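You operate a simulated robot arm through the tools that you are given. There is no shell and no other tool.

You run a simulated robot arm. Do the job below in one go: nothing can be reset, and whatever is moved stays where it is left.

## Task
Roll the bubbles out of the blue book's label on the corner frame.
Fine: clamp it first and leave it clamped square; use the hand roller and put it back on the rest. Set down upright: hand roller. What is to be rubbed or washed off counts as gone when no trace of it is left.
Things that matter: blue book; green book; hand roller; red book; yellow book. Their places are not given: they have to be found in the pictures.

Only the result counts: the job must be done as asked and must still hold three seconds after the hand-in. Knocking over, shifting, dropping, spilling or breaking anything else fails it.

## Robot
A 7-joint arm with a two-finger parallel gripper, fixed in place. Base frame: the origin is at the foot of the arm, x ahead of it, y to its left, z up; the work surface is at about z = 0.948. Units: m, degrees, N and s.
With the tool pointing down near the work surface it reaches from about 0.28 to 0.68 m from the base axis. Its first joint turns from -66.0 to 66.0 degrees. Payload 1.57 kg.
The TCP is the grasp point between the finger pads, 0.03 m short of the fingertips. In the tool frame z runs along the fingers and y along their closing line. Largest opening 0.11 m; finger width 0.024, thickness 0.012; the body of the gripper, 0.048 by 0.112 m, starts 0.078 m behind the TCP.
Orientation is that of the tool frame in the base frame, as a unit quaternion [x, y, z, w]. With the fingers straight down and closing along the base's y, the tool's x points along the base's -x, its y along +y and its z along -z.

## Interface
- The arm moves only by the tool play_rows. Its argument "rows" is a list of rows, each a list of 7 numbers: the shift along the tool's x, y, z in m, then the turn, a rotation vector about the tool's x, y, z in rad, then the gripper command, from -1 (fully open) to 1 (shut), values between in proportion. In form: [[x, y, z, wx, wy, wz, hand], ...]. A call has 1 to 20 rows; each row shifts and turns the commanded pose from where the row before left it, along the tool's axes as they then stand. Rows are played at 5 a second. More than 0.05 m and 8.6 degrees between two rows, or a gripper value outside its range, and nothing of the call is played. Where a pose cannot be reached the arm comes as near as it can. A force on the tool above 40 N (or 10 N above the force at the start of the call, whichever is more), or a blocked arm, ends the call early, and 0.2 s more pass. The fingers move at their own pace (about 0.108 m/s each) and stop on an object; they squeeze with about 26 N. The grip force told is the motor's: it shows also when the fingers shut on nothing. Time passes only in rows, and 0.2 s behind the last, so rows that do not move let the fingers close. It gives the time, the measured TCP pose, the force on the tool (base axes), the opening and the grip force at its end, in the units of the frame above (readings bear some noise), with the torque about the TCP (base axes, N m) and any sound that the robot's microphone picked up.
- Cameras (640 x 400 px; columns grow to the right, rows downward): "scene" is fixed at [0.1691, -0.3919, 1.4115]; the picture's right is [0.75, -0.66, 0.00], its down [-0.33, -0.38, -0.87] and it looks along [0.57, 0.65, -0.50] (base axes); focal length 249 px, centre (320, 200). "wrist" rides on the gripper at [0.07, 0.016, -0.141] in the tool frame; the picture's right is [-0.23, 0.97, 0.00], its down [-0.85, -0.20, -0.48] and it looks along [-0.47, -0.11, 0.88] (tool axes); focal length 222 px, centre (320, 200).
- grab_frame(camera): a new picture of that camera. It takes no simulated time.
- point_at(camera, pixels): for up to 12 pixels [column, row] of the newest picture of that camera ("zoom" is the newest enlarged one), the place [x, y, z] in the base frame of the surface seen there, good to about 0.002 m. It takes no simulated time.
- close_up(camera, box): a new picture of the part [left, top, right, bottom] of that camera's present view, enlarged. It takes no simulated time.
- close_job(): hands the job in; it is judged then, once.

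Unless the task says otherwise, let go and move clear before handing in.

The tools are called after "Request:" as name(argument=value, ...) on one line, values as JSON. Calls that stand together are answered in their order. play_rows: Moves the arm, as the interface text tells. Its arguments: {"type":"object","properties":{"rows":{"type":"array"}},"required":["rows"]} The other tools are called the same way: grab_frame (camera) takes a picture; point_at (camera, pixels) gives the place of the surface under pixels of a picture; close_up (camera, box) takes an enlarged picture of a part of a camera's view; close_job () hands the job in.

At the start:

```text
time_s: 0.0
eef_pos: [0.4074, 0.1268, 1.2709]
orientation: [0.001, 1.0, -0.001, 0.0]
contact_force: [-0.2, 0.5, 0.0]
wrist_torque: [0.0, 0.01, 0.01]
finger_gap: 0.1098
finger_force: 0.1
```

scene: 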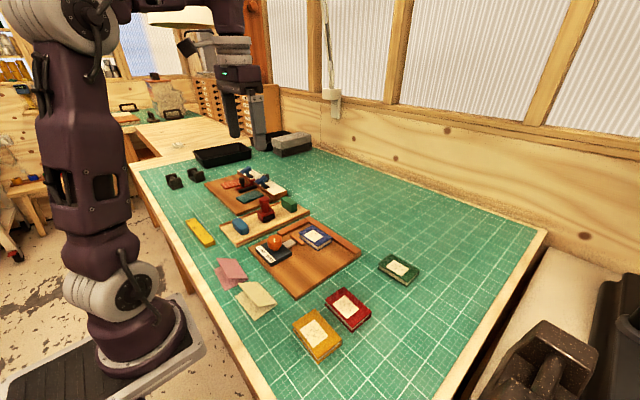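
wrist: 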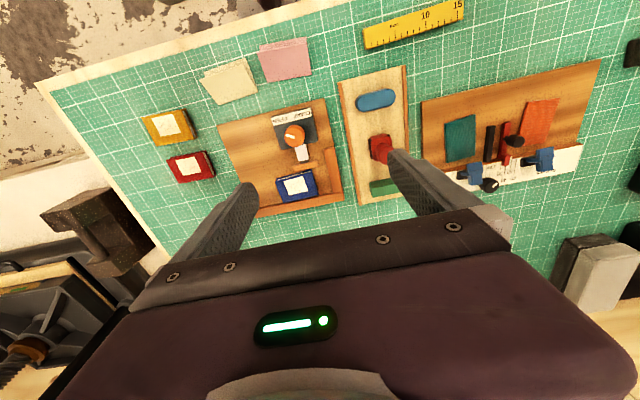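

The blue book seems to sit on a wooden board with a corner frame (scene ~ (315,237)), with an orange knob clamp near (275,242); tools are on a rest around (265,212). I'll take enlarged views.

Request:
close_up(camera="scene", box=[200, 160, 380, 300])

Request:
close_up(camera="wrist", box=[200, 60, 420, 220])

Request:
close_up(camera="wrist", box=[400, 50, 620, 210])

```text
2.86 times, centred on (290, 230) of scene
```

zoom: 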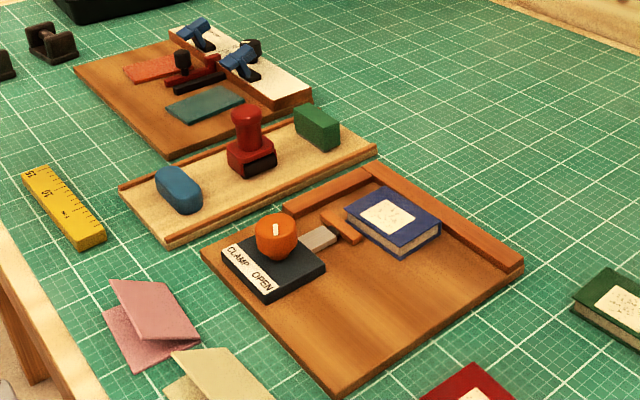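

```text
2.50 times, centred on (310, 140) of wrist
```

zoom: 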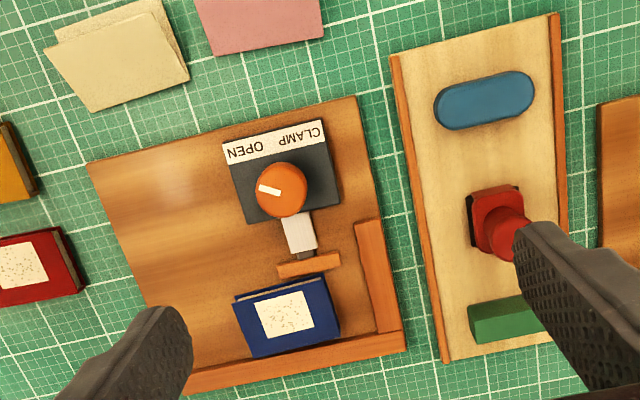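

```text
2.50 times, centred on (510, 130) of wrist
```

zoom: 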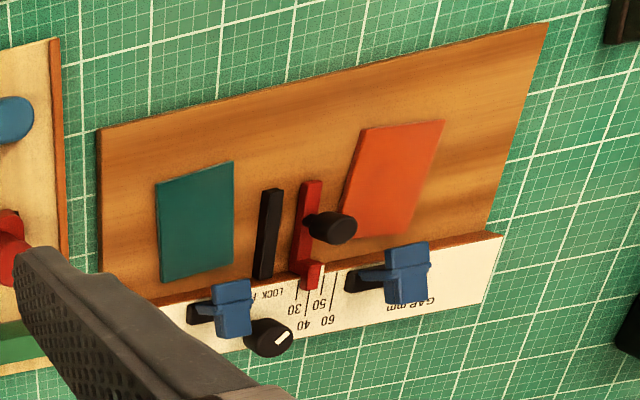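

The knob points toward OPEN; the book sits a bit off the corner rails (wrist zoom (290,315)). I'll measure key points of the board, rest, and book.

Request:
close_up(camera="wrist", box=[220, 95, 350, 220])

Request:
close_up(camera="scene", box=[245, 205, 365, 295])

Request:
close_up(camera="scene", box=[215, 180, 315, 250])

Request:
close_up(camera="wrist", box=[335, 60, 425, 210])

```text
3.20 times, centred on (285, 158) of wrist
```

zoom: 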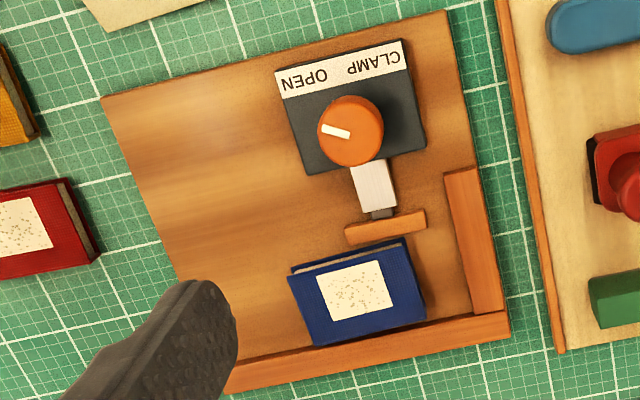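

```text
4.44 times, centred on (305, 250) of scene
```

zoom: 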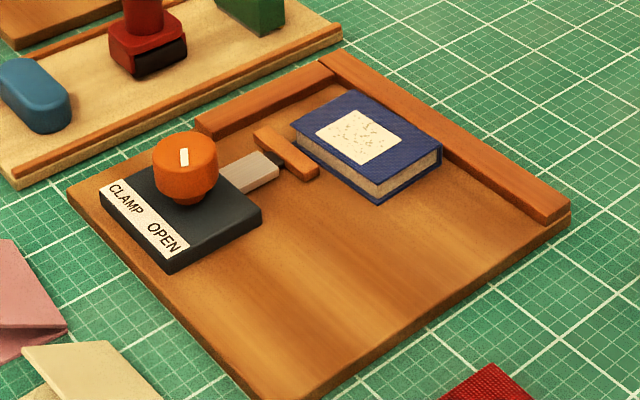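

```text
5.71 times, centred on (265, 215) of scene
```

zoom: 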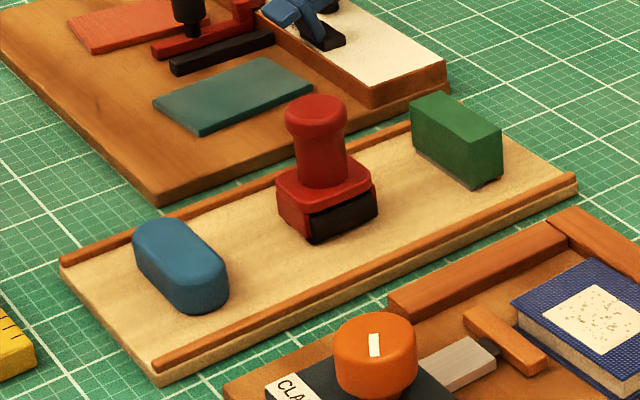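

```text
2.67 times, centred on (380, 135) of wrist
```

zoom: 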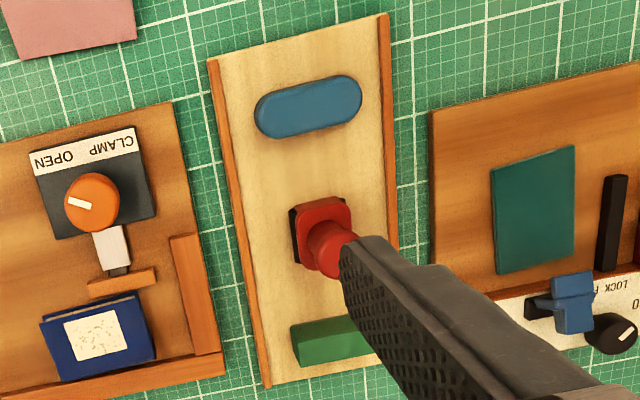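

The book lies in the frame with small gaps at the rails. Now measuring points in the wrist picture.

Request:
close_up(camera="wrist", box=[265, 145, 365, 215])

Request:
point_at(camera="wrist", pixels=[[294, 135], [316, 146], [327, 165], [305, 184], [365, 200], [280, 95], [302, 152], [320, 200], [285, 115], [350, 110], [222, 125], [260, 212]])

Request:
point_at(camera="scene", pixels=[[269, 205], [266, 218], [286, 239], [245, 215], [270, 225], [291, 202], [262, 215]])

```text
5.71 times, centred on (315, 180) of wrist
```

zoom: 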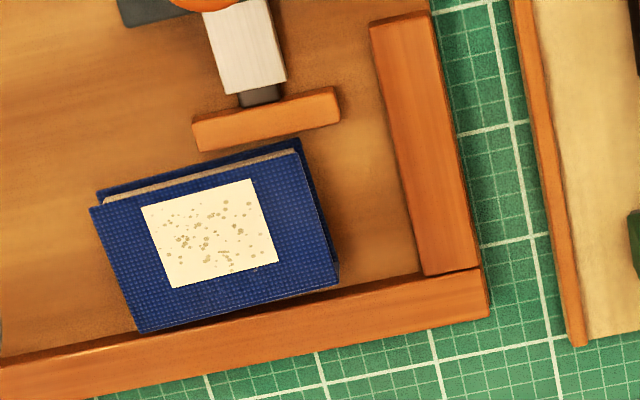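

```text
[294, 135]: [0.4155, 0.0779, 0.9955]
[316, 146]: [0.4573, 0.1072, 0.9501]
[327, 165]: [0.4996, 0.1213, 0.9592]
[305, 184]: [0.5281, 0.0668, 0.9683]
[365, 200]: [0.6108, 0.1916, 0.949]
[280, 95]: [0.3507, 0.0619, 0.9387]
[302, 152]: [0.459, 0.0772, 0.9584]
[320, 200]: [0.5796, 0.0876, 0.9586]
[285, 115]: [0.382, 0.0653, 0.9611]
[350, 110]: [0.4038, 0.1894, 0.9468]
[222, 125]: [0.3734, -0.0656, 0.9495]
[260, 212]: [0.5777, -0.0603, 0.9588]
```

```text
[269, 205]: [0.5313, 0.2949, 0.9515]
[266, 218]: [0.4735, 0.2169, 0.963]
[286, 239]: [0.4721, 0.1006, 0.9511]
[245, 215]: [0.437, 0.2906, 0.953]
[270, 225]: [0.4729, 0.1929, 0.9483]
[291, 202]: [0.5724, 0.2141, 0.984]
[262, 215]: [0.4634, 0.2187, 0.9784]
```

Board top is about z 0.949 and the book top about z 0.968. I'll move the camera closer for a better look.

Request:
play_rows(rows=[[0.02, 0, 0.04, 0, 0, 0, -1], [0.02, 0, 0.04, 0, 0, 0, -1], [0.02, 0, 0.04, 0, 0, 0, -1], [0, 0, 0.03, 0, 0, 0, -1], [0, 0, 0, 0, 0, 0, -1]])

Request:
grab_frame(camera="wrist")

```text
time_s: 1.2
eef_pos: [0.3479, 0.1279, 1.1183]
orientation: [-0.001, 1.0, 0.0, 0.001]
contact_force: [0.7, 0.0, 0.7]
wrist_torque: [0.0, -0.03, -0.02]
finger_gap: 0.1101
finger_force: 0.2
```

```text
taken
```

wrist: 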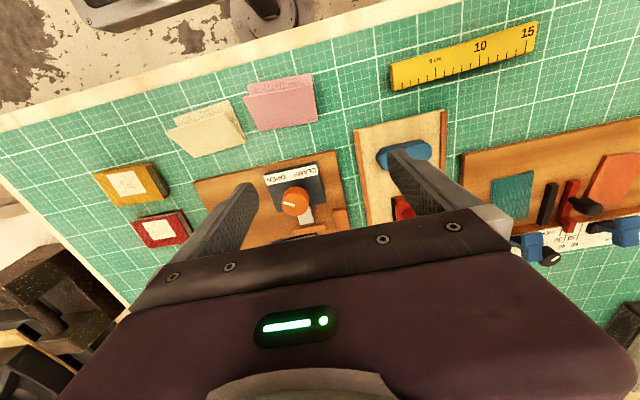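

The gripper hides the middle of the view, so I'll move out to x≈0.53 to look down on the frame.

Request:
play_rows(rows=[[-0.045, 0, 0, 0, 0, 0, -1], [-0.045, 0, 0, 0, 0, 0, -1], [-0.045, 0, 0, 0, 0, 0, -1], [-0.045, 0, 0, 0, 0, 0, -1], [0, 0, 0, 0, 0, 0, -1]])

Request:
grab_frame(camera="wrist")

Request:
close_up(camera="wrist", box=[200, 0, 420, 200])

```text
time_s: 2.4
eef_pos: [0.528, 0.1246, 1.1203]
orientation: [0.0, 1.0, 0.0, 0.0]
contact_force: [0.0, -0.5, -0.8]
wrist_torque: [0.03, -0.02, 0.0]
finger_gap: 0.1101
finger_force: 0.3
```

```text
taken
```

wrist: 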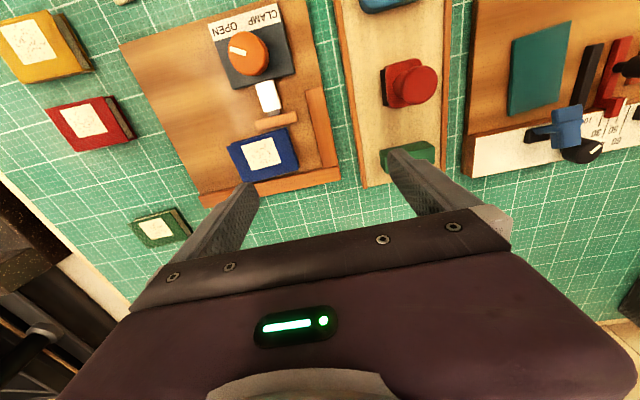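

```text
2.00 times, centred on (310, 100) of wrist
```

zoom: 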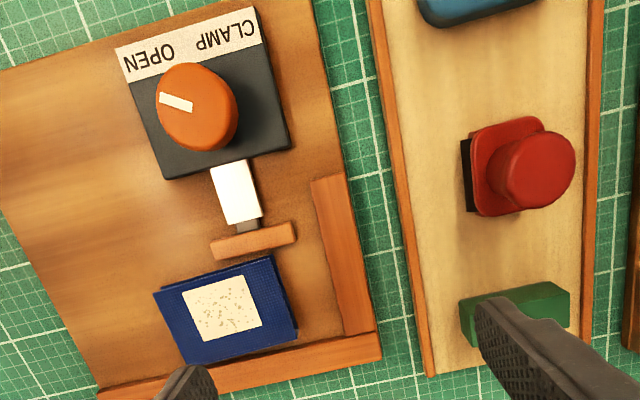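

Clearer view now. I'll measure points on book, rails, clamp, knob and roller.

Request:
point_at(camera="zoom", pixels=[[154, 293], [268, 256], [298, 330], [183, 365], [183, 293], [247, 276], [263, 323], [200, 342], [330, 240], [376, 335], [110, 390], [345, 270]])

Request:
point_at(camera="zoom", pixels=[[195, 110], [175, 102], [215, 75], [212, 245], [294, 225], [252, 243], [236, 195], [540, 165], [575, 165], [490, 140], [490, 210], [467, 175]])

Request:
close_up(camera="wrist", box=[215, 115, 345, 205])

Request:
close_up(camera="wrist", box=[330, 30, 470, 200])

```text
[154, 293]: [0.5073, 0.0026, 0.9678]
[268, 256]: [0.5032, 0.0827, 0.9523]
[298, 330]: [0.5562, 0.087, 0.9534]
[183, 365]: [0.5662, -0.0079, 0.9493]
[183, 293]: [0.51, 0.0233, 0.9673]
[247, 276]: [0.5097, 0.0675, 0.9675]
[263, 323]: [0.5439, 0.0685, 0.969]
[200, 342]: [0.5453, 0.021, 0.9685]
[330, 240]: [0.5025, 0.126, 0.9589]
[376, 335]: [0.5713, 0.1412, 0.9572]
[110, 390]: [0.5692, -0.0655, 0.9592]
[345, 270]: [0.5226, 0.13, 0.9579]
```

```text
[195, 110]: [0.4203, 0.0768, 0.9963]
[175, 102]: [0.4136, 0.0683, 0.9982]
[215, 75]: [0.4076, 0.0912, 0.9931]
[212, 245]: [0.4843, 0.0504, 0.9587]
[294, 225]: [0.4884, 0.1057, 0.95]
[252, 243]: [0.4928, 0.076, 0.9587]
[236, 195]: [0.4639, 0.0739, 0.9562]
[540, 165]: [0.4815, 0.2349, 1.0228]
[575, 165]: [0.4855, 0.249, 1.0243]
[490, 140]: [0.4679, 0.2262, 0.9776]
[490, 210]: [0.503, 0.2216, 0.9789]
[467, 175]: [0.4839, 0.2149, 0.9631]
```

```text
4.44 times, centred on (280, 160) of wrist
```

zoom: 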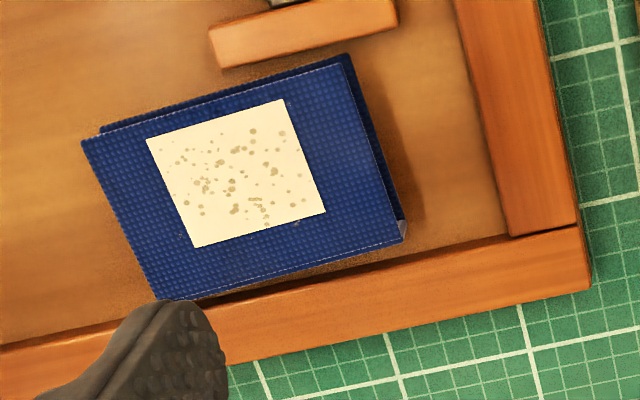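

```text
2.35 times, centred on (400, 115) of wrist
```

zoom: 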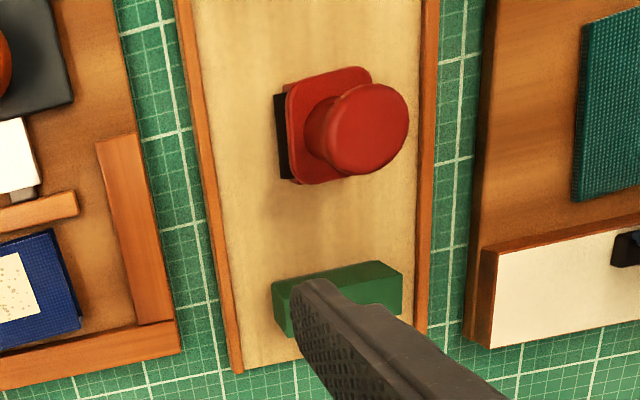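

The book looks turned a few degrees from the rail. I'll measure the edges with finer pixels.

Request:
close_up(camera="wrist", box=[215, 115, 345, 205])

Request:
point_at(camera="zoom", pixels=[[88, 144], [335, 66], [396, 238], [163, 294], [150, 142], [283, 103], [320, 209], [197, 243], [30, 350], [430, 265], [570, 238], [510, 242]])

Request:
point_at(camera="zoom", pixels=[[462, 10], [508, 220], [215, 40], [390, 5], [222, 62], [392, 22], [440, 150], [60, 250], [240, 355], [580, 285], [545, 20], [573, 215]])

```text
4.44 times, centred on (280, 160) of wrist
```

zoom: 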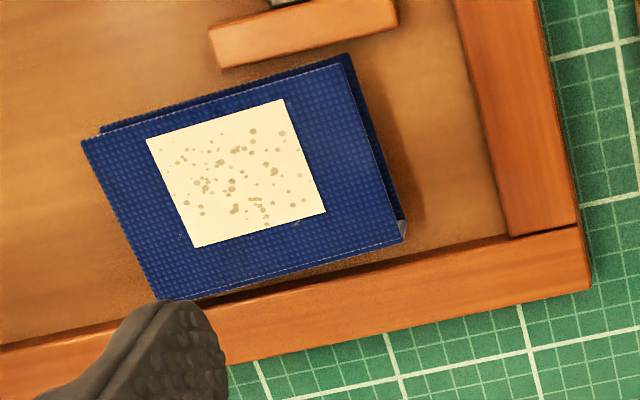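

```text
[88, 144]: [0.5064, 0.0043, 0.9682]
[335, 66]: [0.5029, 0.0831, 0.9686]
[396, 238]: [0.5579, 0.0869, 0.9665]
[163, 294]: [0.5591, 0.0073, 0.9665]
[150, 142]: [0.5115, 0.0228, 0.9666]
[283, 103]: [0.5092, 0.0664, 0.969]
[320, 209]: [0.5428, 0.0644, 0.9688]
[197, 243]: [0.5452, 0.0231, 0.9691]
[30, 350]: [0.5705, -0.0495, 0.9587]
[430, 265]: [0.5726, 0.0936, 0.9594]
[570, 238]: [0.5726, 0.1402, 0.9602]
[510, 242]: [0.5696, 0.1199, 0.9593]
```

```text
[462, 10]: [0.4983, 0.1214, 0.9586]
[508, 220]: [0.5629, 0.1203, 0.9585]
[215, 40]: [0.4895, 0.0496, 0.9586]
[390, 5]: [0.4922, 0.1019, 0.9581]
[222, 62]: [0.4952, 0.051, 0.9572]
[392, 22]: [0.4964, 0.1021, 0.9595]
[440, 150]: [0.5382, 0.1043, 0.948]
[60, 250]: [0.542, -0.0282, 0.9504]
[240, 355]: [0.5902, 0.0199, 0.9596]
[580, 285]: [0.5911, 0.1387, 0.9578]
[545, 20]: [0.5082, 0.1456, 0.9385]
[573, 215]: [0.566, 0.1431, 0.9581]
```

Frame geometry: back rail face x≈0.568, side rail face y≈0.119, clamp pad centre y≈0.077; the book (centre ≈(0.532,0.046), turned ~3°) is not in the corner. First I'll move over the book to grip it by its ends and seat it.

Request:
play_rows(rows=[[-0.004, -0.04, 0, 0, 0, 0, -1], [0, -0.039, 0, 0, 0, 0, -1], [0, 0, 0.04, 0, 0, 0, -1], [0, 0, 0.04, 0, 0, 0, -1], [0, 0, 0.02, 0, 0, 0, -1], [0, 0, 0, 0, 0, 0, -1]])

Request:
close_up(camera="scene", box=[215, 160, 375, 280])

Request:
grab_frame(camera="wrist")

```text
time_s: 3.8
eef_pos: [0.5314, 0.0482, 1.0199]
orientation: [0.0, 1.0, 0.001, -0.001]
contact_force: [0.1, -0.6, -0.7]
wrist_torque: [-0.05, 0.0, 0.06]
finger_gap: 0.11
finger_force: 0.0
```

```text
3.33 times, centred on (295, 220) of scene
```

zoom: 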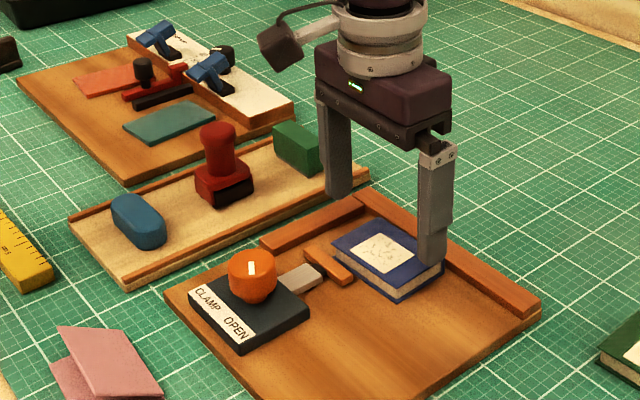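

```text
taken
```

wrist: 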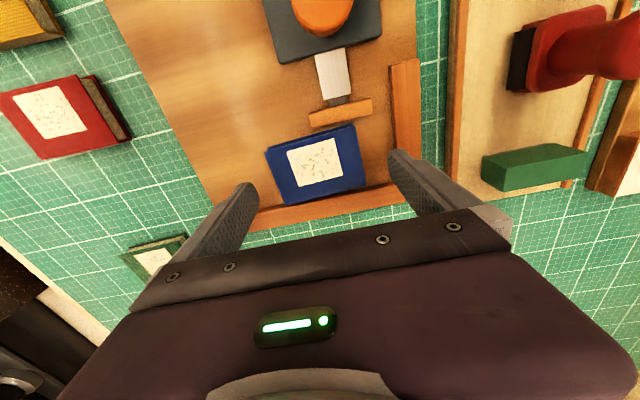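

The fingers straddle the book (scene zoom (340,170) and (435,240)). I'll lower, close on the ends, and slide it toward the back rail.

Request:
play_rows(rows=[[0, 0, 0.02, 0, 0, 0, -1], [0, 0, 0.014, 0, 0, 0, -1], [0, 0, 0, 0, 0, 0, -0.2], [0, 0, 0, 0, 0, 0, 0.2], [0, 0, 0, 0, 0, 0, 0.6], [0, 0, 0, 0, 0, 0, 0.6]])

Request:
close_up(camera="wrist", box=[200, 40, 460, 230])

```text
time_s: 5.2
eef_pos: [0.5316, 0.0471, 0.9873]
orientation: [0.0, 1.0, 0.001, -0.001]
contact_force: [0.0, 0.3, 1.8]
wrist_torque: [0.03, -0.07, 0.02]
finger_gap: 0.0836
finger_force: 26.5
```

```text
2.11 times, centred on (330, 135) of wrist
```

zoom: 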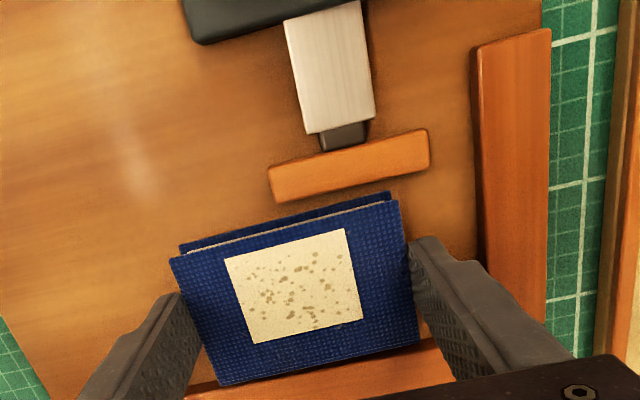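

The book is gripped (gap 0.0836). Sliding it +y by 14 mm and then +x gently until it touches the back rail.

Request:
play_rows(rows=[[0, 0.005, 0, 0, 0, 0, 0.6], [0, 0.005, 0, 0, 0, 0, 0.6], [0, 0.004, 0, 0, 0, 0, 0.6], [-0.003, 0, 0, 0, 0, 0, 0.6], [-0.003, 0, 0, 0, 0, 0, 0.6], [0, 0, 0, 0, 0, 0, 0.6]])

Request:
close_up(camera="wrist", box=[200, 40, 460, 230])

```text
time_s: 6.6
eef_pos: [0.5361, 0.0626, 0.9874]
orientation: [0.0, 1.0, 0.0, 0.0]
contact_force: [-3.7, 1.6, 5.8]
wrist_torque: [0.08, 0.05, 0.06]
finger_gap: 0.0834
finger_force: 26.1
```

```text
2.11 times, centred on (330, 135) of wrist
```

zoom: 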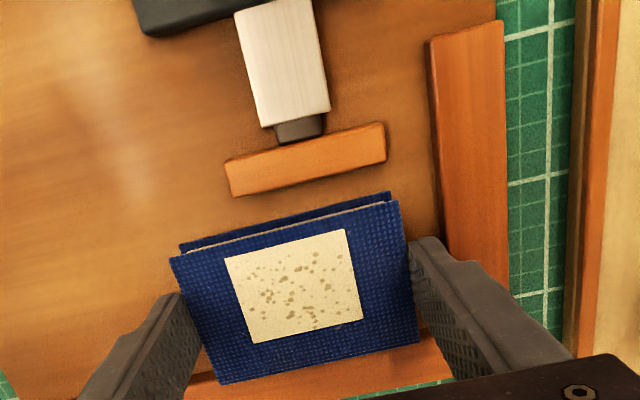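

A small x-force of -3.7 N suggests first contact with the back rail. I'll press on a few mm more.

Request:
play_rows(rows=[[-0.002, 0, 0, 0, 0, 0, 0.6], [-0.002, 0, 0, 0, 0, 0, 0.6], [0, 0, 0, 0, 0, 0, 0.6]])

Request:
close_up(camera="wrist", box=[200, 40, 460, 230])

Request:
close_up(camera="scene", box=[265, 200, 365, 270])

```text
time_s: 7.4
eef_pos: [0.5402, 0.0618, 0.9865]
orientation: [0.0, 1.0, 0.0, -0.001]
contact_force: [-14.1, 3.6, 11.6]
wrist_torque: [0.44, 0.41, -0.09]
finger_gap: 0.0833
finger_force: 26.3
```

```text
2.11 times, centred on (330, 135) of wrist
```

zoom: 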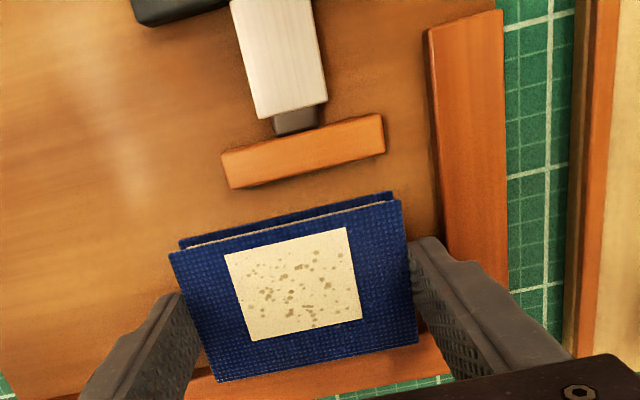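

```text
5.71 times, centred on (315, 235) of scene
```

zoom: 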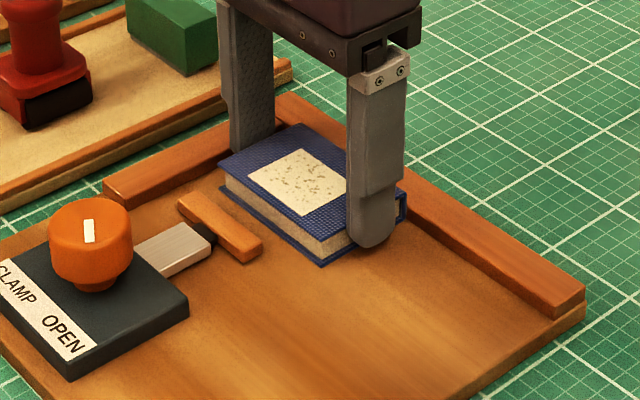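

The book is seated on the back rail (-14 N). I'll open just a little so the right finger doesn't hit the side rail, then rise.

Request:
play_rows(rows=[[0, 0, 0, 0, 0, 0, -0.58], [0, 0, 0, 0, 0, 0, -0.58], [0, 0, -0.01, 0, 0, 0, -0.58], [0, 0, -0.02, 0, 0, 0, -0.58], [0, 0, -0.03, 0, 0, 0, -0.8], [0, 0, 0, 0, 0, 0, -1]])

Request:
close_up(camera="wrist", box=[200, 40, 460, 230])

Request:
close_up(camera="scene", box=[265, 200, 365, 270])

```text
time_s: 8.8
eef_pos: [0.5412, 0.0615, 1.0469]
orientation: [-0.001, 1.0, 0.0, 0.001]
contact_force: [0.1, 0.3, 0.3]
wrist_torque: [0.02, 0.01, 0.0]
finger_gap: 0.1099
finger_force: 0.0
```

```text
2.11 times, centred on (330, 135) of wrist
```

zoom: 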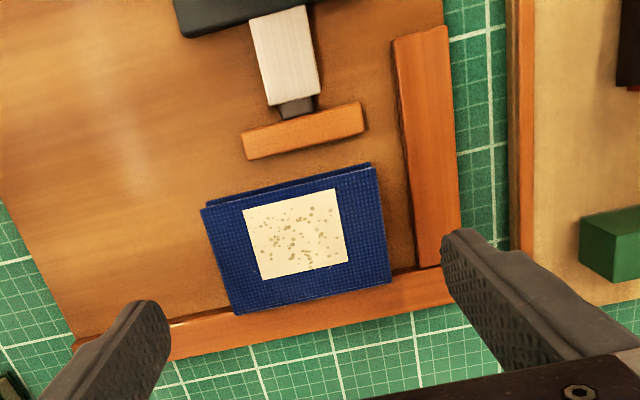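

```text
5.71 times, centred on (315, 235) of scene
```

zoom: 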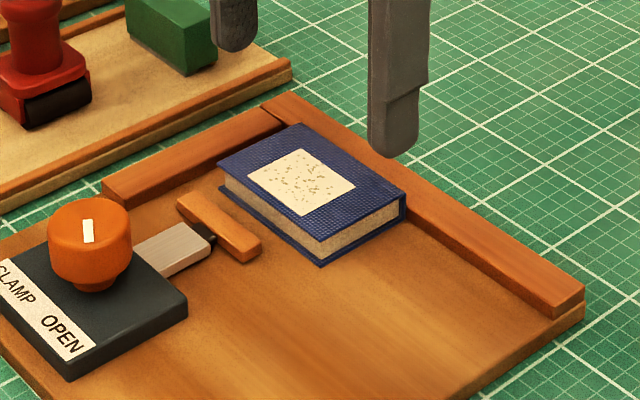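

The book is now flush with the back rail with ~15 mm to the side rail. I'll close the fingers, drop at the book's left end and push +y.

Request:
play_rows(rows=[[0, -0.04, 0, 0, 0, 0, 0], [0, -0.0315, 0, 0, 0, 0, 1], [0, 0, 0, 0, 0, 0, 1], [0, 0, 0, 0, 0, 0, 1], [0, 0, 0.03, 0, 0, 0, 1], [0, 0, 0.03, 0, 0, 0, 1], [0, 0, 0, 0, 0, 0, 1]])

Request:
close_up(camera="scene", box=[265, 200, 365, 270])

```text
time_s: 10.4
eef_pos: [0.5401, -0.0086, 0.9877]
orientation: [0.001, 1.0, 0.0, 0.0]
contact_force: [-0.3, 0.0, 0.2]
wrist_torque: [0.0, 0.02, 0.01]
finger_gap: 0.0
finger_force: 21.6
```

```text
5.71 times, centred on (315, 235) of scene
```

zoom: 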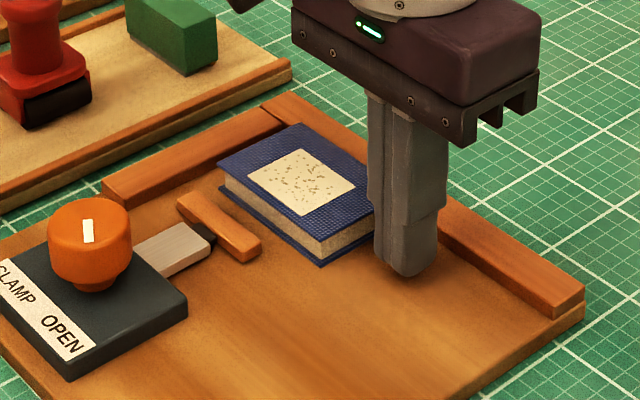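

The closed fingers stand clear beside the book. Pushing +y in small steps.

Request:
play_rows(rows=[[0, 0.01, 0, 0, 0, 0, 1], [0, 0.006, 0, 0, 0, 0, 1], [0, 0.005, 0, 0, 0, 0, 1], [0, 0.004, 0, 0, 0, 0, 1], [0, 0.003, 0, 0, 0, 0, 1], [0, 0, 0, 0, 0, 0, 1]])

Request:
close_up(camera="scene", box=[265, 200, 365, 270])

```text
time_s: 11.8
eef_pos: [0.5409, 0.018, 0.9862]
orientation: [0.002, 1.0, 0.0, 0.0]
contact_force: [-0.1, 0.3, 0.0]
wrist_torque: [0.02, 0.0, 0.02]
finger_gap: 0.0001
finger_force: 21.4
```

```text
5.71 times, centred on (315, 235) of scene
```

zoom: 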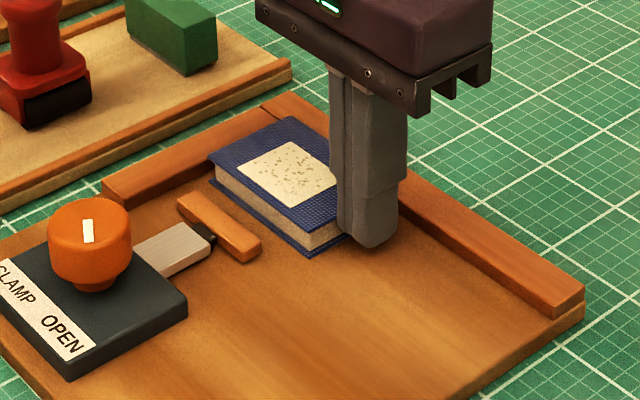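

The book is moving with the fingers and there's no rail contact yet. Continuing a few mm.

Request:
play_rows(rows=[[0, 0.002, 0, 0, 0, 0, 1], [0, 0.002, 0, 0, 0, 0, 1], [0, 0.002, 0, 0, 0, 0, 1], [0, 0, 0, 0, 0, 0, 1]])

Request:
close_up(camera="scene", box=[265, 200, 365, 270])

```text
time_s: 12.8
eef_pos: [0.5413, 0.0244, 0.9869]
orientation: [-0.001, 1.0, 0.0, 0.0]
contact_force: [0.5, 0.6, 0.4]
wrist_torque: [-0.01, -0.03, 0.01]
finger_gap: 0.0
finger_force: 21.3
```

```text
5.71 times, centred on (315, 235) of scene
```

zoom: 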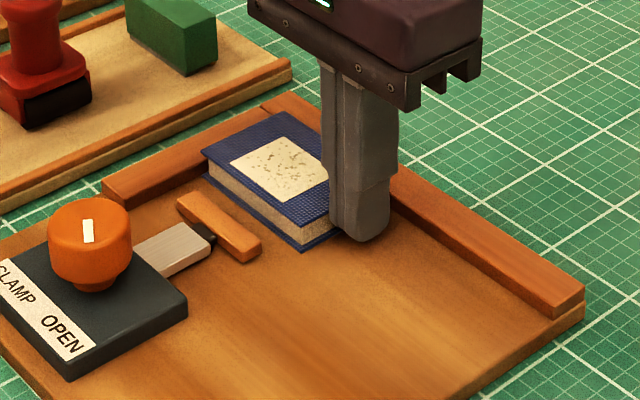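

Still no contact force and a few mm gap near zoom (215,150). Continue until the force rises.

Request:
play_rows(rows=[[0, 0.0015, 0, 0, 0, 0, 1], [0, 0.0015, 0, 0, 0, 0, 1], [0, 0, 0, 0, 0, 0, 1]])

Request:
play_rows(rows=[[0, 0.0015, 0, 0, 0, 0, 1], [0, 0.0015, 0, 0, 0, 0, 1], [0, 0, 0, 0, 0, 0, 1]])

Request:
close_up(camera="scene", box=[265, 200, 365, 270])

```text
time_s: 13.6
eef_pos: [0.5409, 0.0265, 0.987]
orientation: [0.0, 1.0, -0.001, -0.001]
contact_force: [1.3, -9.8, 2.7]
wrist_torque: [-0.23, -0.01, 0.02]
finger_gap: 0.0
finger_force: 21.6
```

```text
time_s: 14.4
eef_pos: [0.5421, 0.0271, 0.988]
orientation: [0.002, 1.0, -0.002, -0.001]
contact_force: [-0.3, -37.0, 3.5]
wrist_torque: [-0.86, 0.02, 0.04]
finger_gap: 0.0001
finger_force: 21.4
```

```text
5.71 times, centred on (315, 235) of scene
```

zoom: 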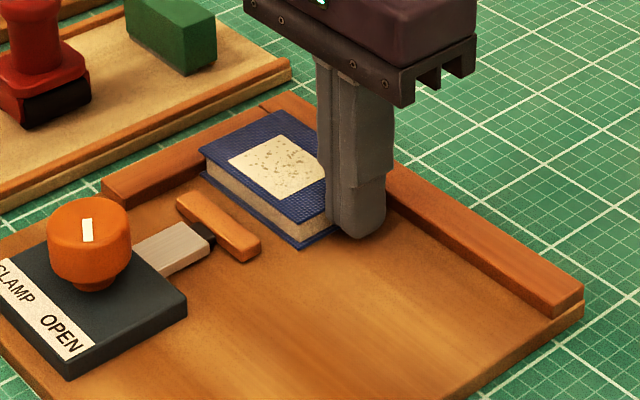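

Firm contact with the side rail (-37 N). Backing off and rising, then checking that it's square.

Request:
play_rows(rows=[[0, -0.006, 0, 0, 0, 0, 1], [0, -0.01, 0, 0, 0, 0, 1], [0, 0, -0.03, 0, 0, 0, 1], [0, 0, -0.05, 0, 0, 0, 1], [0, 0, -0.05, 0, 0, 0, 0], [0.0, 0.02, 0, 0, 0, 0, -1], [0, 0, 0, 0, 0, 0, -1]])

Request:
close_up(camera="wrist", box=[230, 20, 440, 180])

Request:
close_up(camera="scene", box=[265, 200, 365, 270])

```text
time_s: 16.0
eef_pos: [0.5416, 0.0344, 1.1185]
orientation: [0.001, 1.0, 0.0, 0.0]
contact_force: [0.3, 0.6, -0.1]
wrist_torque: [0.02, 0.04, -0.03]
finger_gap: 0.11
finger_force: 0.1
```

```text
2.50 times, centred on (335, 100) of wrist
```

zoom: 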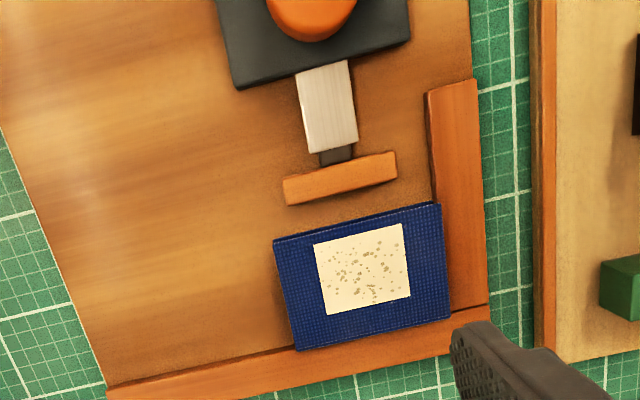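

```text
5.71 times, centred on (315, 235) of scene
```

zoom: 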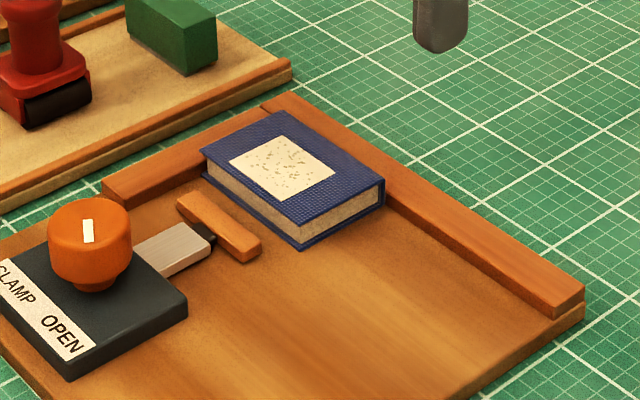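

The book sits flush in the corner. Now move to view and measure the knob.

Request:
play_rows(rows=[[0.04, 0.035, 0, 0, 0, 0, -1], [0.03, 0.0, 0, 0, 0, 0, -1], [0, 0, 0, 0, 0, 0, -1]])

Request:
grab_frame(camera="wrist")

Request:
close_up(camera="wrist", box=[240, 30, 380, 150])

```text
refused: row 1 steps farther than a row can; nothing moved
```

```text
taken
```

wrist: 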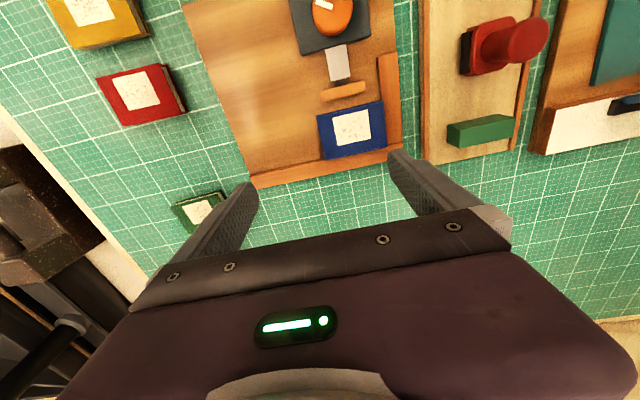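

```text
3.33 times, centred on (310, 90) of wrist
```

zoom: 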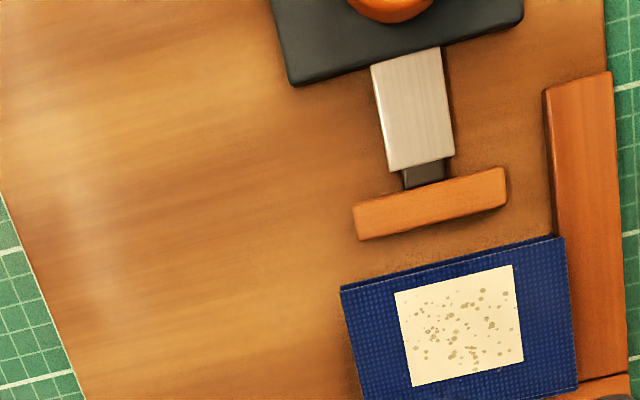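

The step was too long and nothing moved. Repeating with shorter rows.

Request:
play_rows(rows=[[0.03, 0.02, 0, 0, 0, 0, -1], [0.03, 0.02, 0, 0, 0, 0, -1], [0.02, 0.0, 0, 0, 0, 0, -1], [0, 0, 0, 0, 0, 0, -1]])

Request:
grab_frame(camera="wrist")

Request:
close_up(camera="wrist", box=[240, 30, 380, 150])

```text
time_s: 17.0
eef_pos: [0.4608, 0.0749, 1.1178]
orientation: [0.0, 1.0, 0.0, 0.0]
contact_force: [-0.5, -0.1, 0.2]
wrist_torque: [0.01, 0.0, 0.0]
finger_gap: 0.1097
finger_force: 0.0
```

```text
taken
```

wrist: 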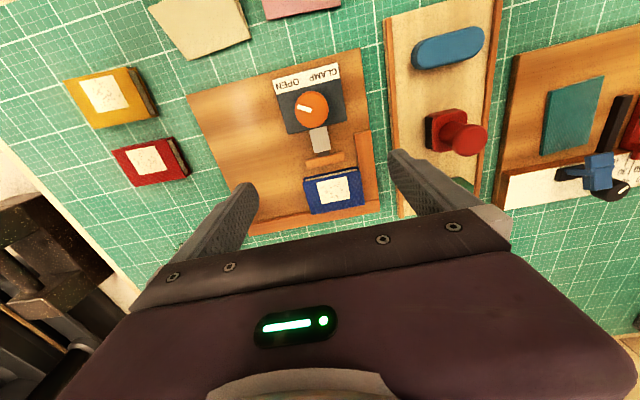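

```text
3.33 times, centred on (310, 90) of wrist
```

zoom: 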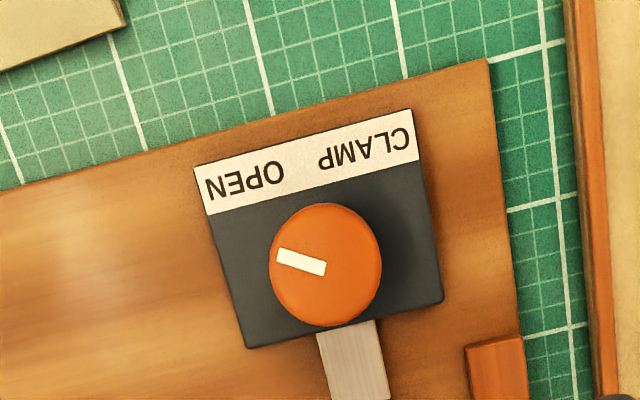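

Request:
point_at(camera="zoom", pixels=[[325, 262], [280, 255], [325, 269], [272, 270], [378, 250], [320, 208], [330, 318], [197, 170], [412, 112], [440, 298], [248, 345], [300, 240]])

Request:
close_up(camera="scene", box=[250, 220, 310, 265])

```text
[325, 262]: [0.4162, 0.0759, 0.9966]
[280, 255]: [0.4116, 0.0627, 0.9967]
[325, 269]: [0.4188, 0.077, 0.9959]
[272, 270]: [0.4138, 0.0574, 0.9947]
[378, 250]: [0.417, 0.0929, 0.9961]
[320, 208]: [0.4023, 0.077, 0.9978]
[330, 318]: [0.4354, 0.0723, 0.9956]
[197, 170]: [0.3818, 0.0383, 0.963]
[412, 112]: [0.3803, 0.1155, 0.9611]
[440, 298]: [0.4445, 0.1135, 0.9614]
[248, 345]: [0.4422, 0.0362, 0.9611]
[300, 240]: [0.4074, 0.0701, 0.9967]
```

```text
8.89 times, centred on (280, 242) of scene
```

zoom: 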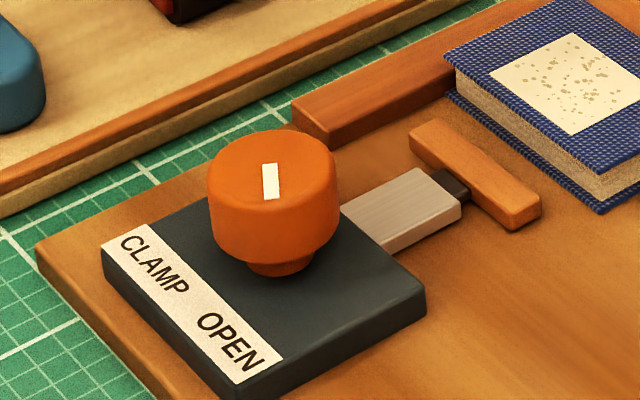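

The knob is centred at about (0.418, 0.0755), 36 mm wide, top z 0.996; its pointer must go from OPEN clockwise (~136°) to CLAMP. I'll go above it and pre-rotate -65°.

Request:
play_rows(rows=[[0.043, 0, 0, 0, 0, 0, -1], [0, 0, 0, 0, 0, -0.142, -1], [0, 0, 0, 0, 0, -0.142, -1], [0, 0, 0, 0, 0, -0.142, -1], [0, 0, 0, 0, 0, -0.142, -1], [0, 0, 0, 0, 0, -0.142, -1], [0, 0, 0, 0, 0, -0.142, -1], [0, 0, 0, 0, 0, -0.142, -1], [0, 0, 0, 0, 0, -0.142, -1], [0, 0, 0.04, 0, 0, 0, -0.5], [0, 0, 0.03, 0, 0, 0, -0.5], [0, 0, 0, 0, 0, 0, -0.5]])

Request:
close_up(camera="scene", box=[215, 180, 335, 270])

Request:
grab_frame(camera="wrist")

```text
time_s: 19.6
eef_pos: [0.4176, 0.0741, 1.0465]
orientation: [-0.538, 0.843, 0.0, 0.0]
contact_force: [0.0, 0.6, 0.9]
wrist_torque: [0.01, 0.02, 0.01]
finger_gap: 0.0824
finger_force: 0.0
```

```text
4.44 times, centred on (275, 225) of scene
```

zoom: 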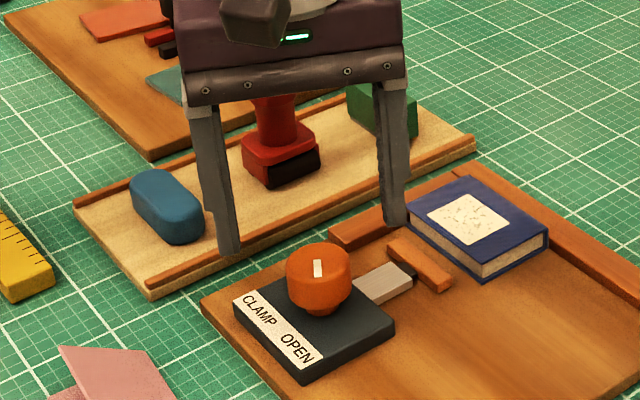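

```text
taken
```

wrist: 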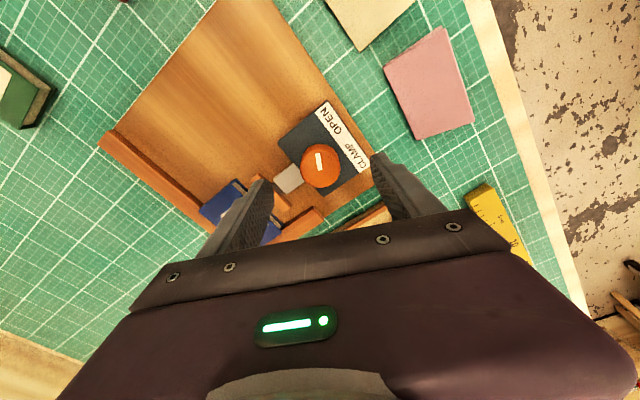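

The fingers are around the knob in plan. Descending to z≈0.998 and closing on it.

Request:
play_rows(rows=[[0, 0, 0.03, 0, 0, 0, -0.5], [0, 0, 0.019, 0, 0, 0, -0.5], [0, 0, 0, 0, 0, 0, 0], [0, 0, 0, 0, 0, 0, 0.8], [0, 0, 0, 0, 0, 0, 0.8], [0, 0, 0, 0, 0, 0, 0.8]])

Request:
close_up(camera="scene", box=[235, 190, 335, 265])

```text
time_s: 21.0
eef_pos: [0.4189, 0.0734, 0.9987]
orientation: [-0.538, 0.843, 0.0, 0.0]
contact_force: [1.4, 1.1, -9.1]
wrist_torque: [0.43, -0.25, 0.0]
finger_gap: 0.0374
finger_force: 43.3
```

```text
5.33 times, centred on (285, 228) of scene
```

zoom: 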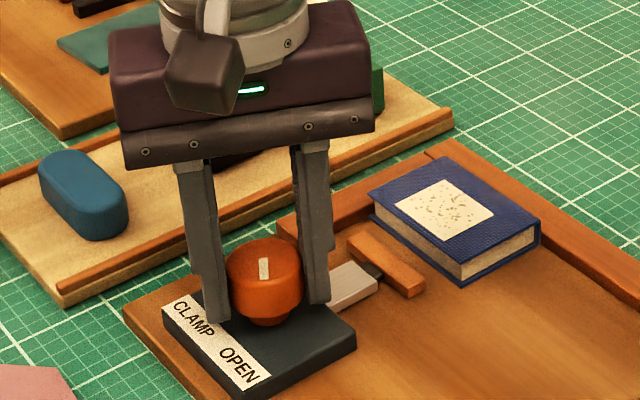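

The knob is gripped (gap 37 mm). Turning clockwise a first ~24° and checking.

Request:
play_rows(rows=[[0, 0, 0, 0, 0, 0.1, 0.8], [0, 0, 0, 0, 0, 0.1, 0.8], [0, 0, 0, 0, 0, 0.1, 0.8], [0, 0, 0, 0, 0, 0.1, 0.8], [0, 0, 0, 0, 0, 0, 0.8]])

Request:
close_up(camera="scene", box=[235, 190, 335, 265])

```text
time_s: 22.2
eef_pos: [0.4189, 0.0735, 0.9978]
orientation: [-0.36, 0.933, 0.0, 0.0]
contact_force: [0.2, 2.0, -16.9]
wrist_torque: [0.26, -0.26, 0.01]
finger_gap: 0.0373
finger_force: 43.2
```

```text
5.33 times, centred on (285, 228) of scene
```

zoom: 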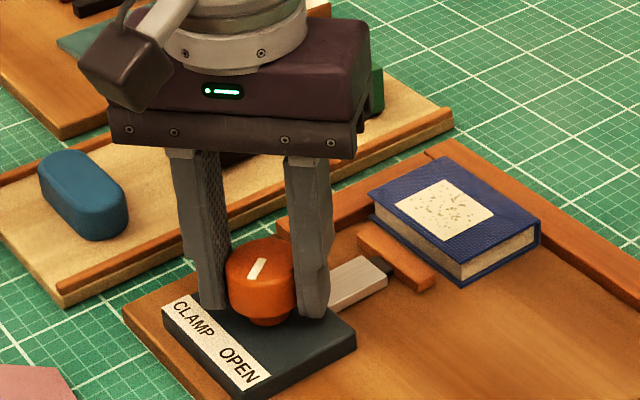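

The pointer turned and the pad moved toward the book, so the direction is right. I'll relieve 1 mm upward (z force -17 N) and keep turning.

Request:
play_rows(rows=[[0, 0, -0.001, 0, 0, 0.1, 0.8], [0, 0, 0, 0, 0, 0.1, 0.8], [0, 0, 0, 0, 0, 0.1, 0.8], [0, 0, 0, 0, 0, 0.1, 0.8], [0, 0, 0, 0, 0, 0.1, 0.8], [0, 0, 0, 0, 0, 0.1, 0.8], [0, 0, 0, 0, 0, 0, 0.8]])

Request:
close_up(camera="scene", box=[235, 190, 335, 265])

```text
time_s: 23.8
eef_pos: [0.4175, 0.075, 0.9986]
orientation: [-0.066, 0.998, -0.001, 0.0]
contact_force: [-9.6, 6.2, -22.2]
wrist_torque: [-0.06, 0.48, -0.02]
finger_gap: 0.0371
finger_force: 43.3
```

```text
5.33 times, centred on (285, 228) of scene
```

zoom: 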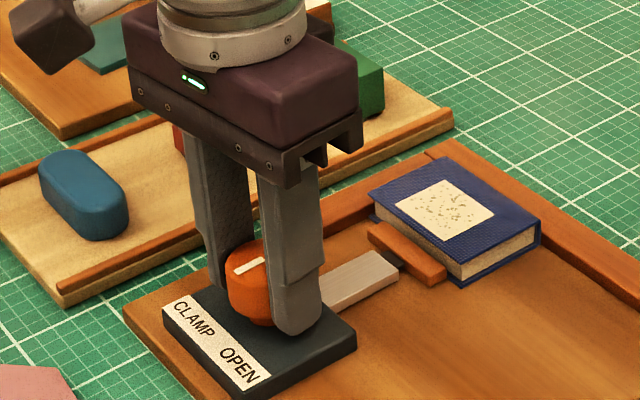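

The pad is near the book and the pull on the tool is (-9.6, 6.2, -22) N, so I'll ease the tool 1 mm back and 1.5 mm down while continuing to turn.

Request:
play_rows(rows=[[0.001, 0, 0.0015, 0, 0, 0, 0.8], [0, 0, 0, 0, 0, 0.1, 0.8], [0, 0, 0, 0, 0, 0.1, 0.8], [0, 0, 0, 0, 0, 0.1, 0.8], [0, 0, 0, 0, 0, 0.1, 0.8], [0, 0, 0, 0, 0, 0, 0.8]])

Request:
close_up(camera="scene", box=[235, 190, 335, 265])

```text
time_s: 25.2
eef_pos: [0.4181, 0.0752, 0.9976]
orientation: [0.132, 0.991, 0.002, 0.003]
contact_force: [-1.5, 20.8, 32.9]
wrist_torque: [0.62, -0.12, 0.05]
finger_gap: 0.0372
finger_force: 44.0
```

```text
5.33 times, centred on (285, 228) of scene
```

zoom: 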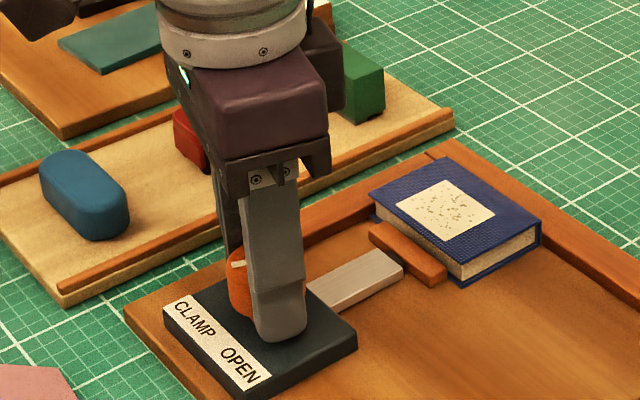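

Forces now (y +21, z +33 N) show I over-corrected; easing up 1 mm and +y 1 mm, then continuing the turn.

Request:
play_rows(rows=[[0, 0.001, -0.0008, 0, 0, 0, 0.8], [0, 0, 0, 0, 0, 0, 0.8]])

```text
time_s: 25.8
eef_pos: [0.4175, 0.0765, 0.9983]
orientation: [0.132, 0.991, 0.0, 0.001]
contact_force: [5.9, 17.6, 8.5]
wrist_torque: [0.16, -1.33, 0.04]
finger_gap: 0.0371
finger_force: 43.1
```

Request:
play_rows(rows=[[0, 0, 0, 0, 0, 0.1, 0.8], [0, 0, 0, 0, 0, 0.1, 0.8], [0, 0, 0, 0, 0, 0.1, 0.8], [0, 0, 0, 0, 0, 0, 0.8]])

Request:
close_up(camera="scene", box=[235, 190, 335, 265])

Request:
close_up(camera="wrist", box=[220, 30, 420, 230])

```text
time_s: 26.8
eef_pos: [0.4178, 0.0745, 0.9991]
orientation: [0.279, 0.96, 0.001, 0.001]
contact_force: [13.3, 16.2, 0.1]
wrist_torque: [0.11, -0.76, 0.01]
finger_gap: 0.0371
finger_force: 43.4
```

```text
5.33 times, centred on (285, 228) of scene
```

zoom: 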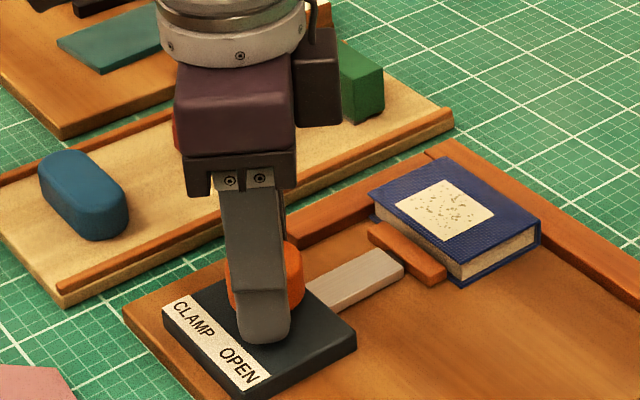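

```text
2.00 times, centred on (320, 130) of wrist
```

zoom: 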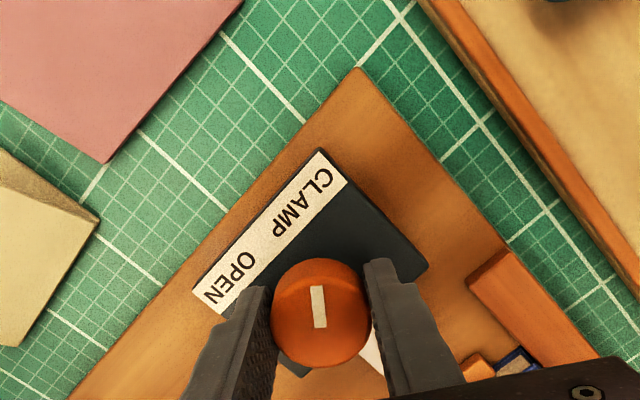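

The pad looks against the book and the knob still turns freely (torque z ~0); pointer is still short of CLAMP. I'll re-centre ~1.4 mm along the finger line and keep turning.

Request:
play_rows(rows=[[0, 0.0014, 0, 0, 0, 0, 0.8], [0, 0, 0, 0, 0, 0.1, 0.8], [0, 0, 0, 0, 0, 0.1, 0.8], [0, 0, 0, 0, 0, 0.1, 0.8], [0, 0, 0, 0, 0, 0, 0.8]])

Request:
close_up(camera="scene", box=[235, 190, 335, 265])

Request:
close_up(camera="wrist", box=[220, 30, 420, 230])

```text
time_s: 28.0
eef_pos: [0.4177, 0.0767, 0.9978]
orientation: [0.419, 0.908, 0.0, 0.0]
contact_force: [8.7, -0.4, 0.4]
wrist_torque: [-0.03, 0.1, 0.01]
finger_gap: 0.0368
finger_force: 43.2
```

```text
5.33 times, centred on (285, 228) of scene
```

zoom: 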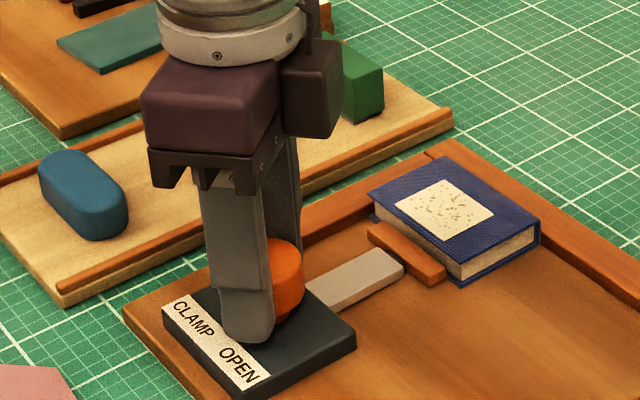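

```text
2.00 times, centred on (320, 130) of wrist
```

zoom: 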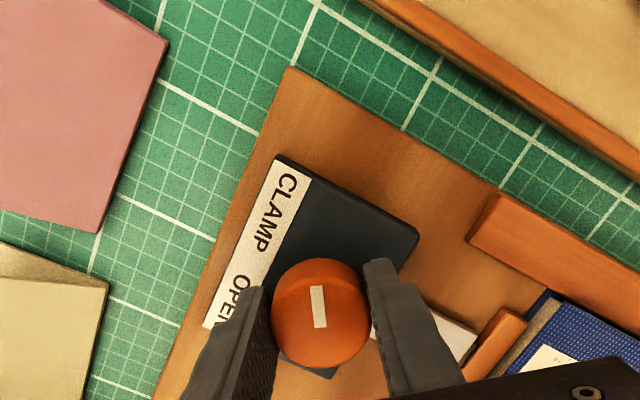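

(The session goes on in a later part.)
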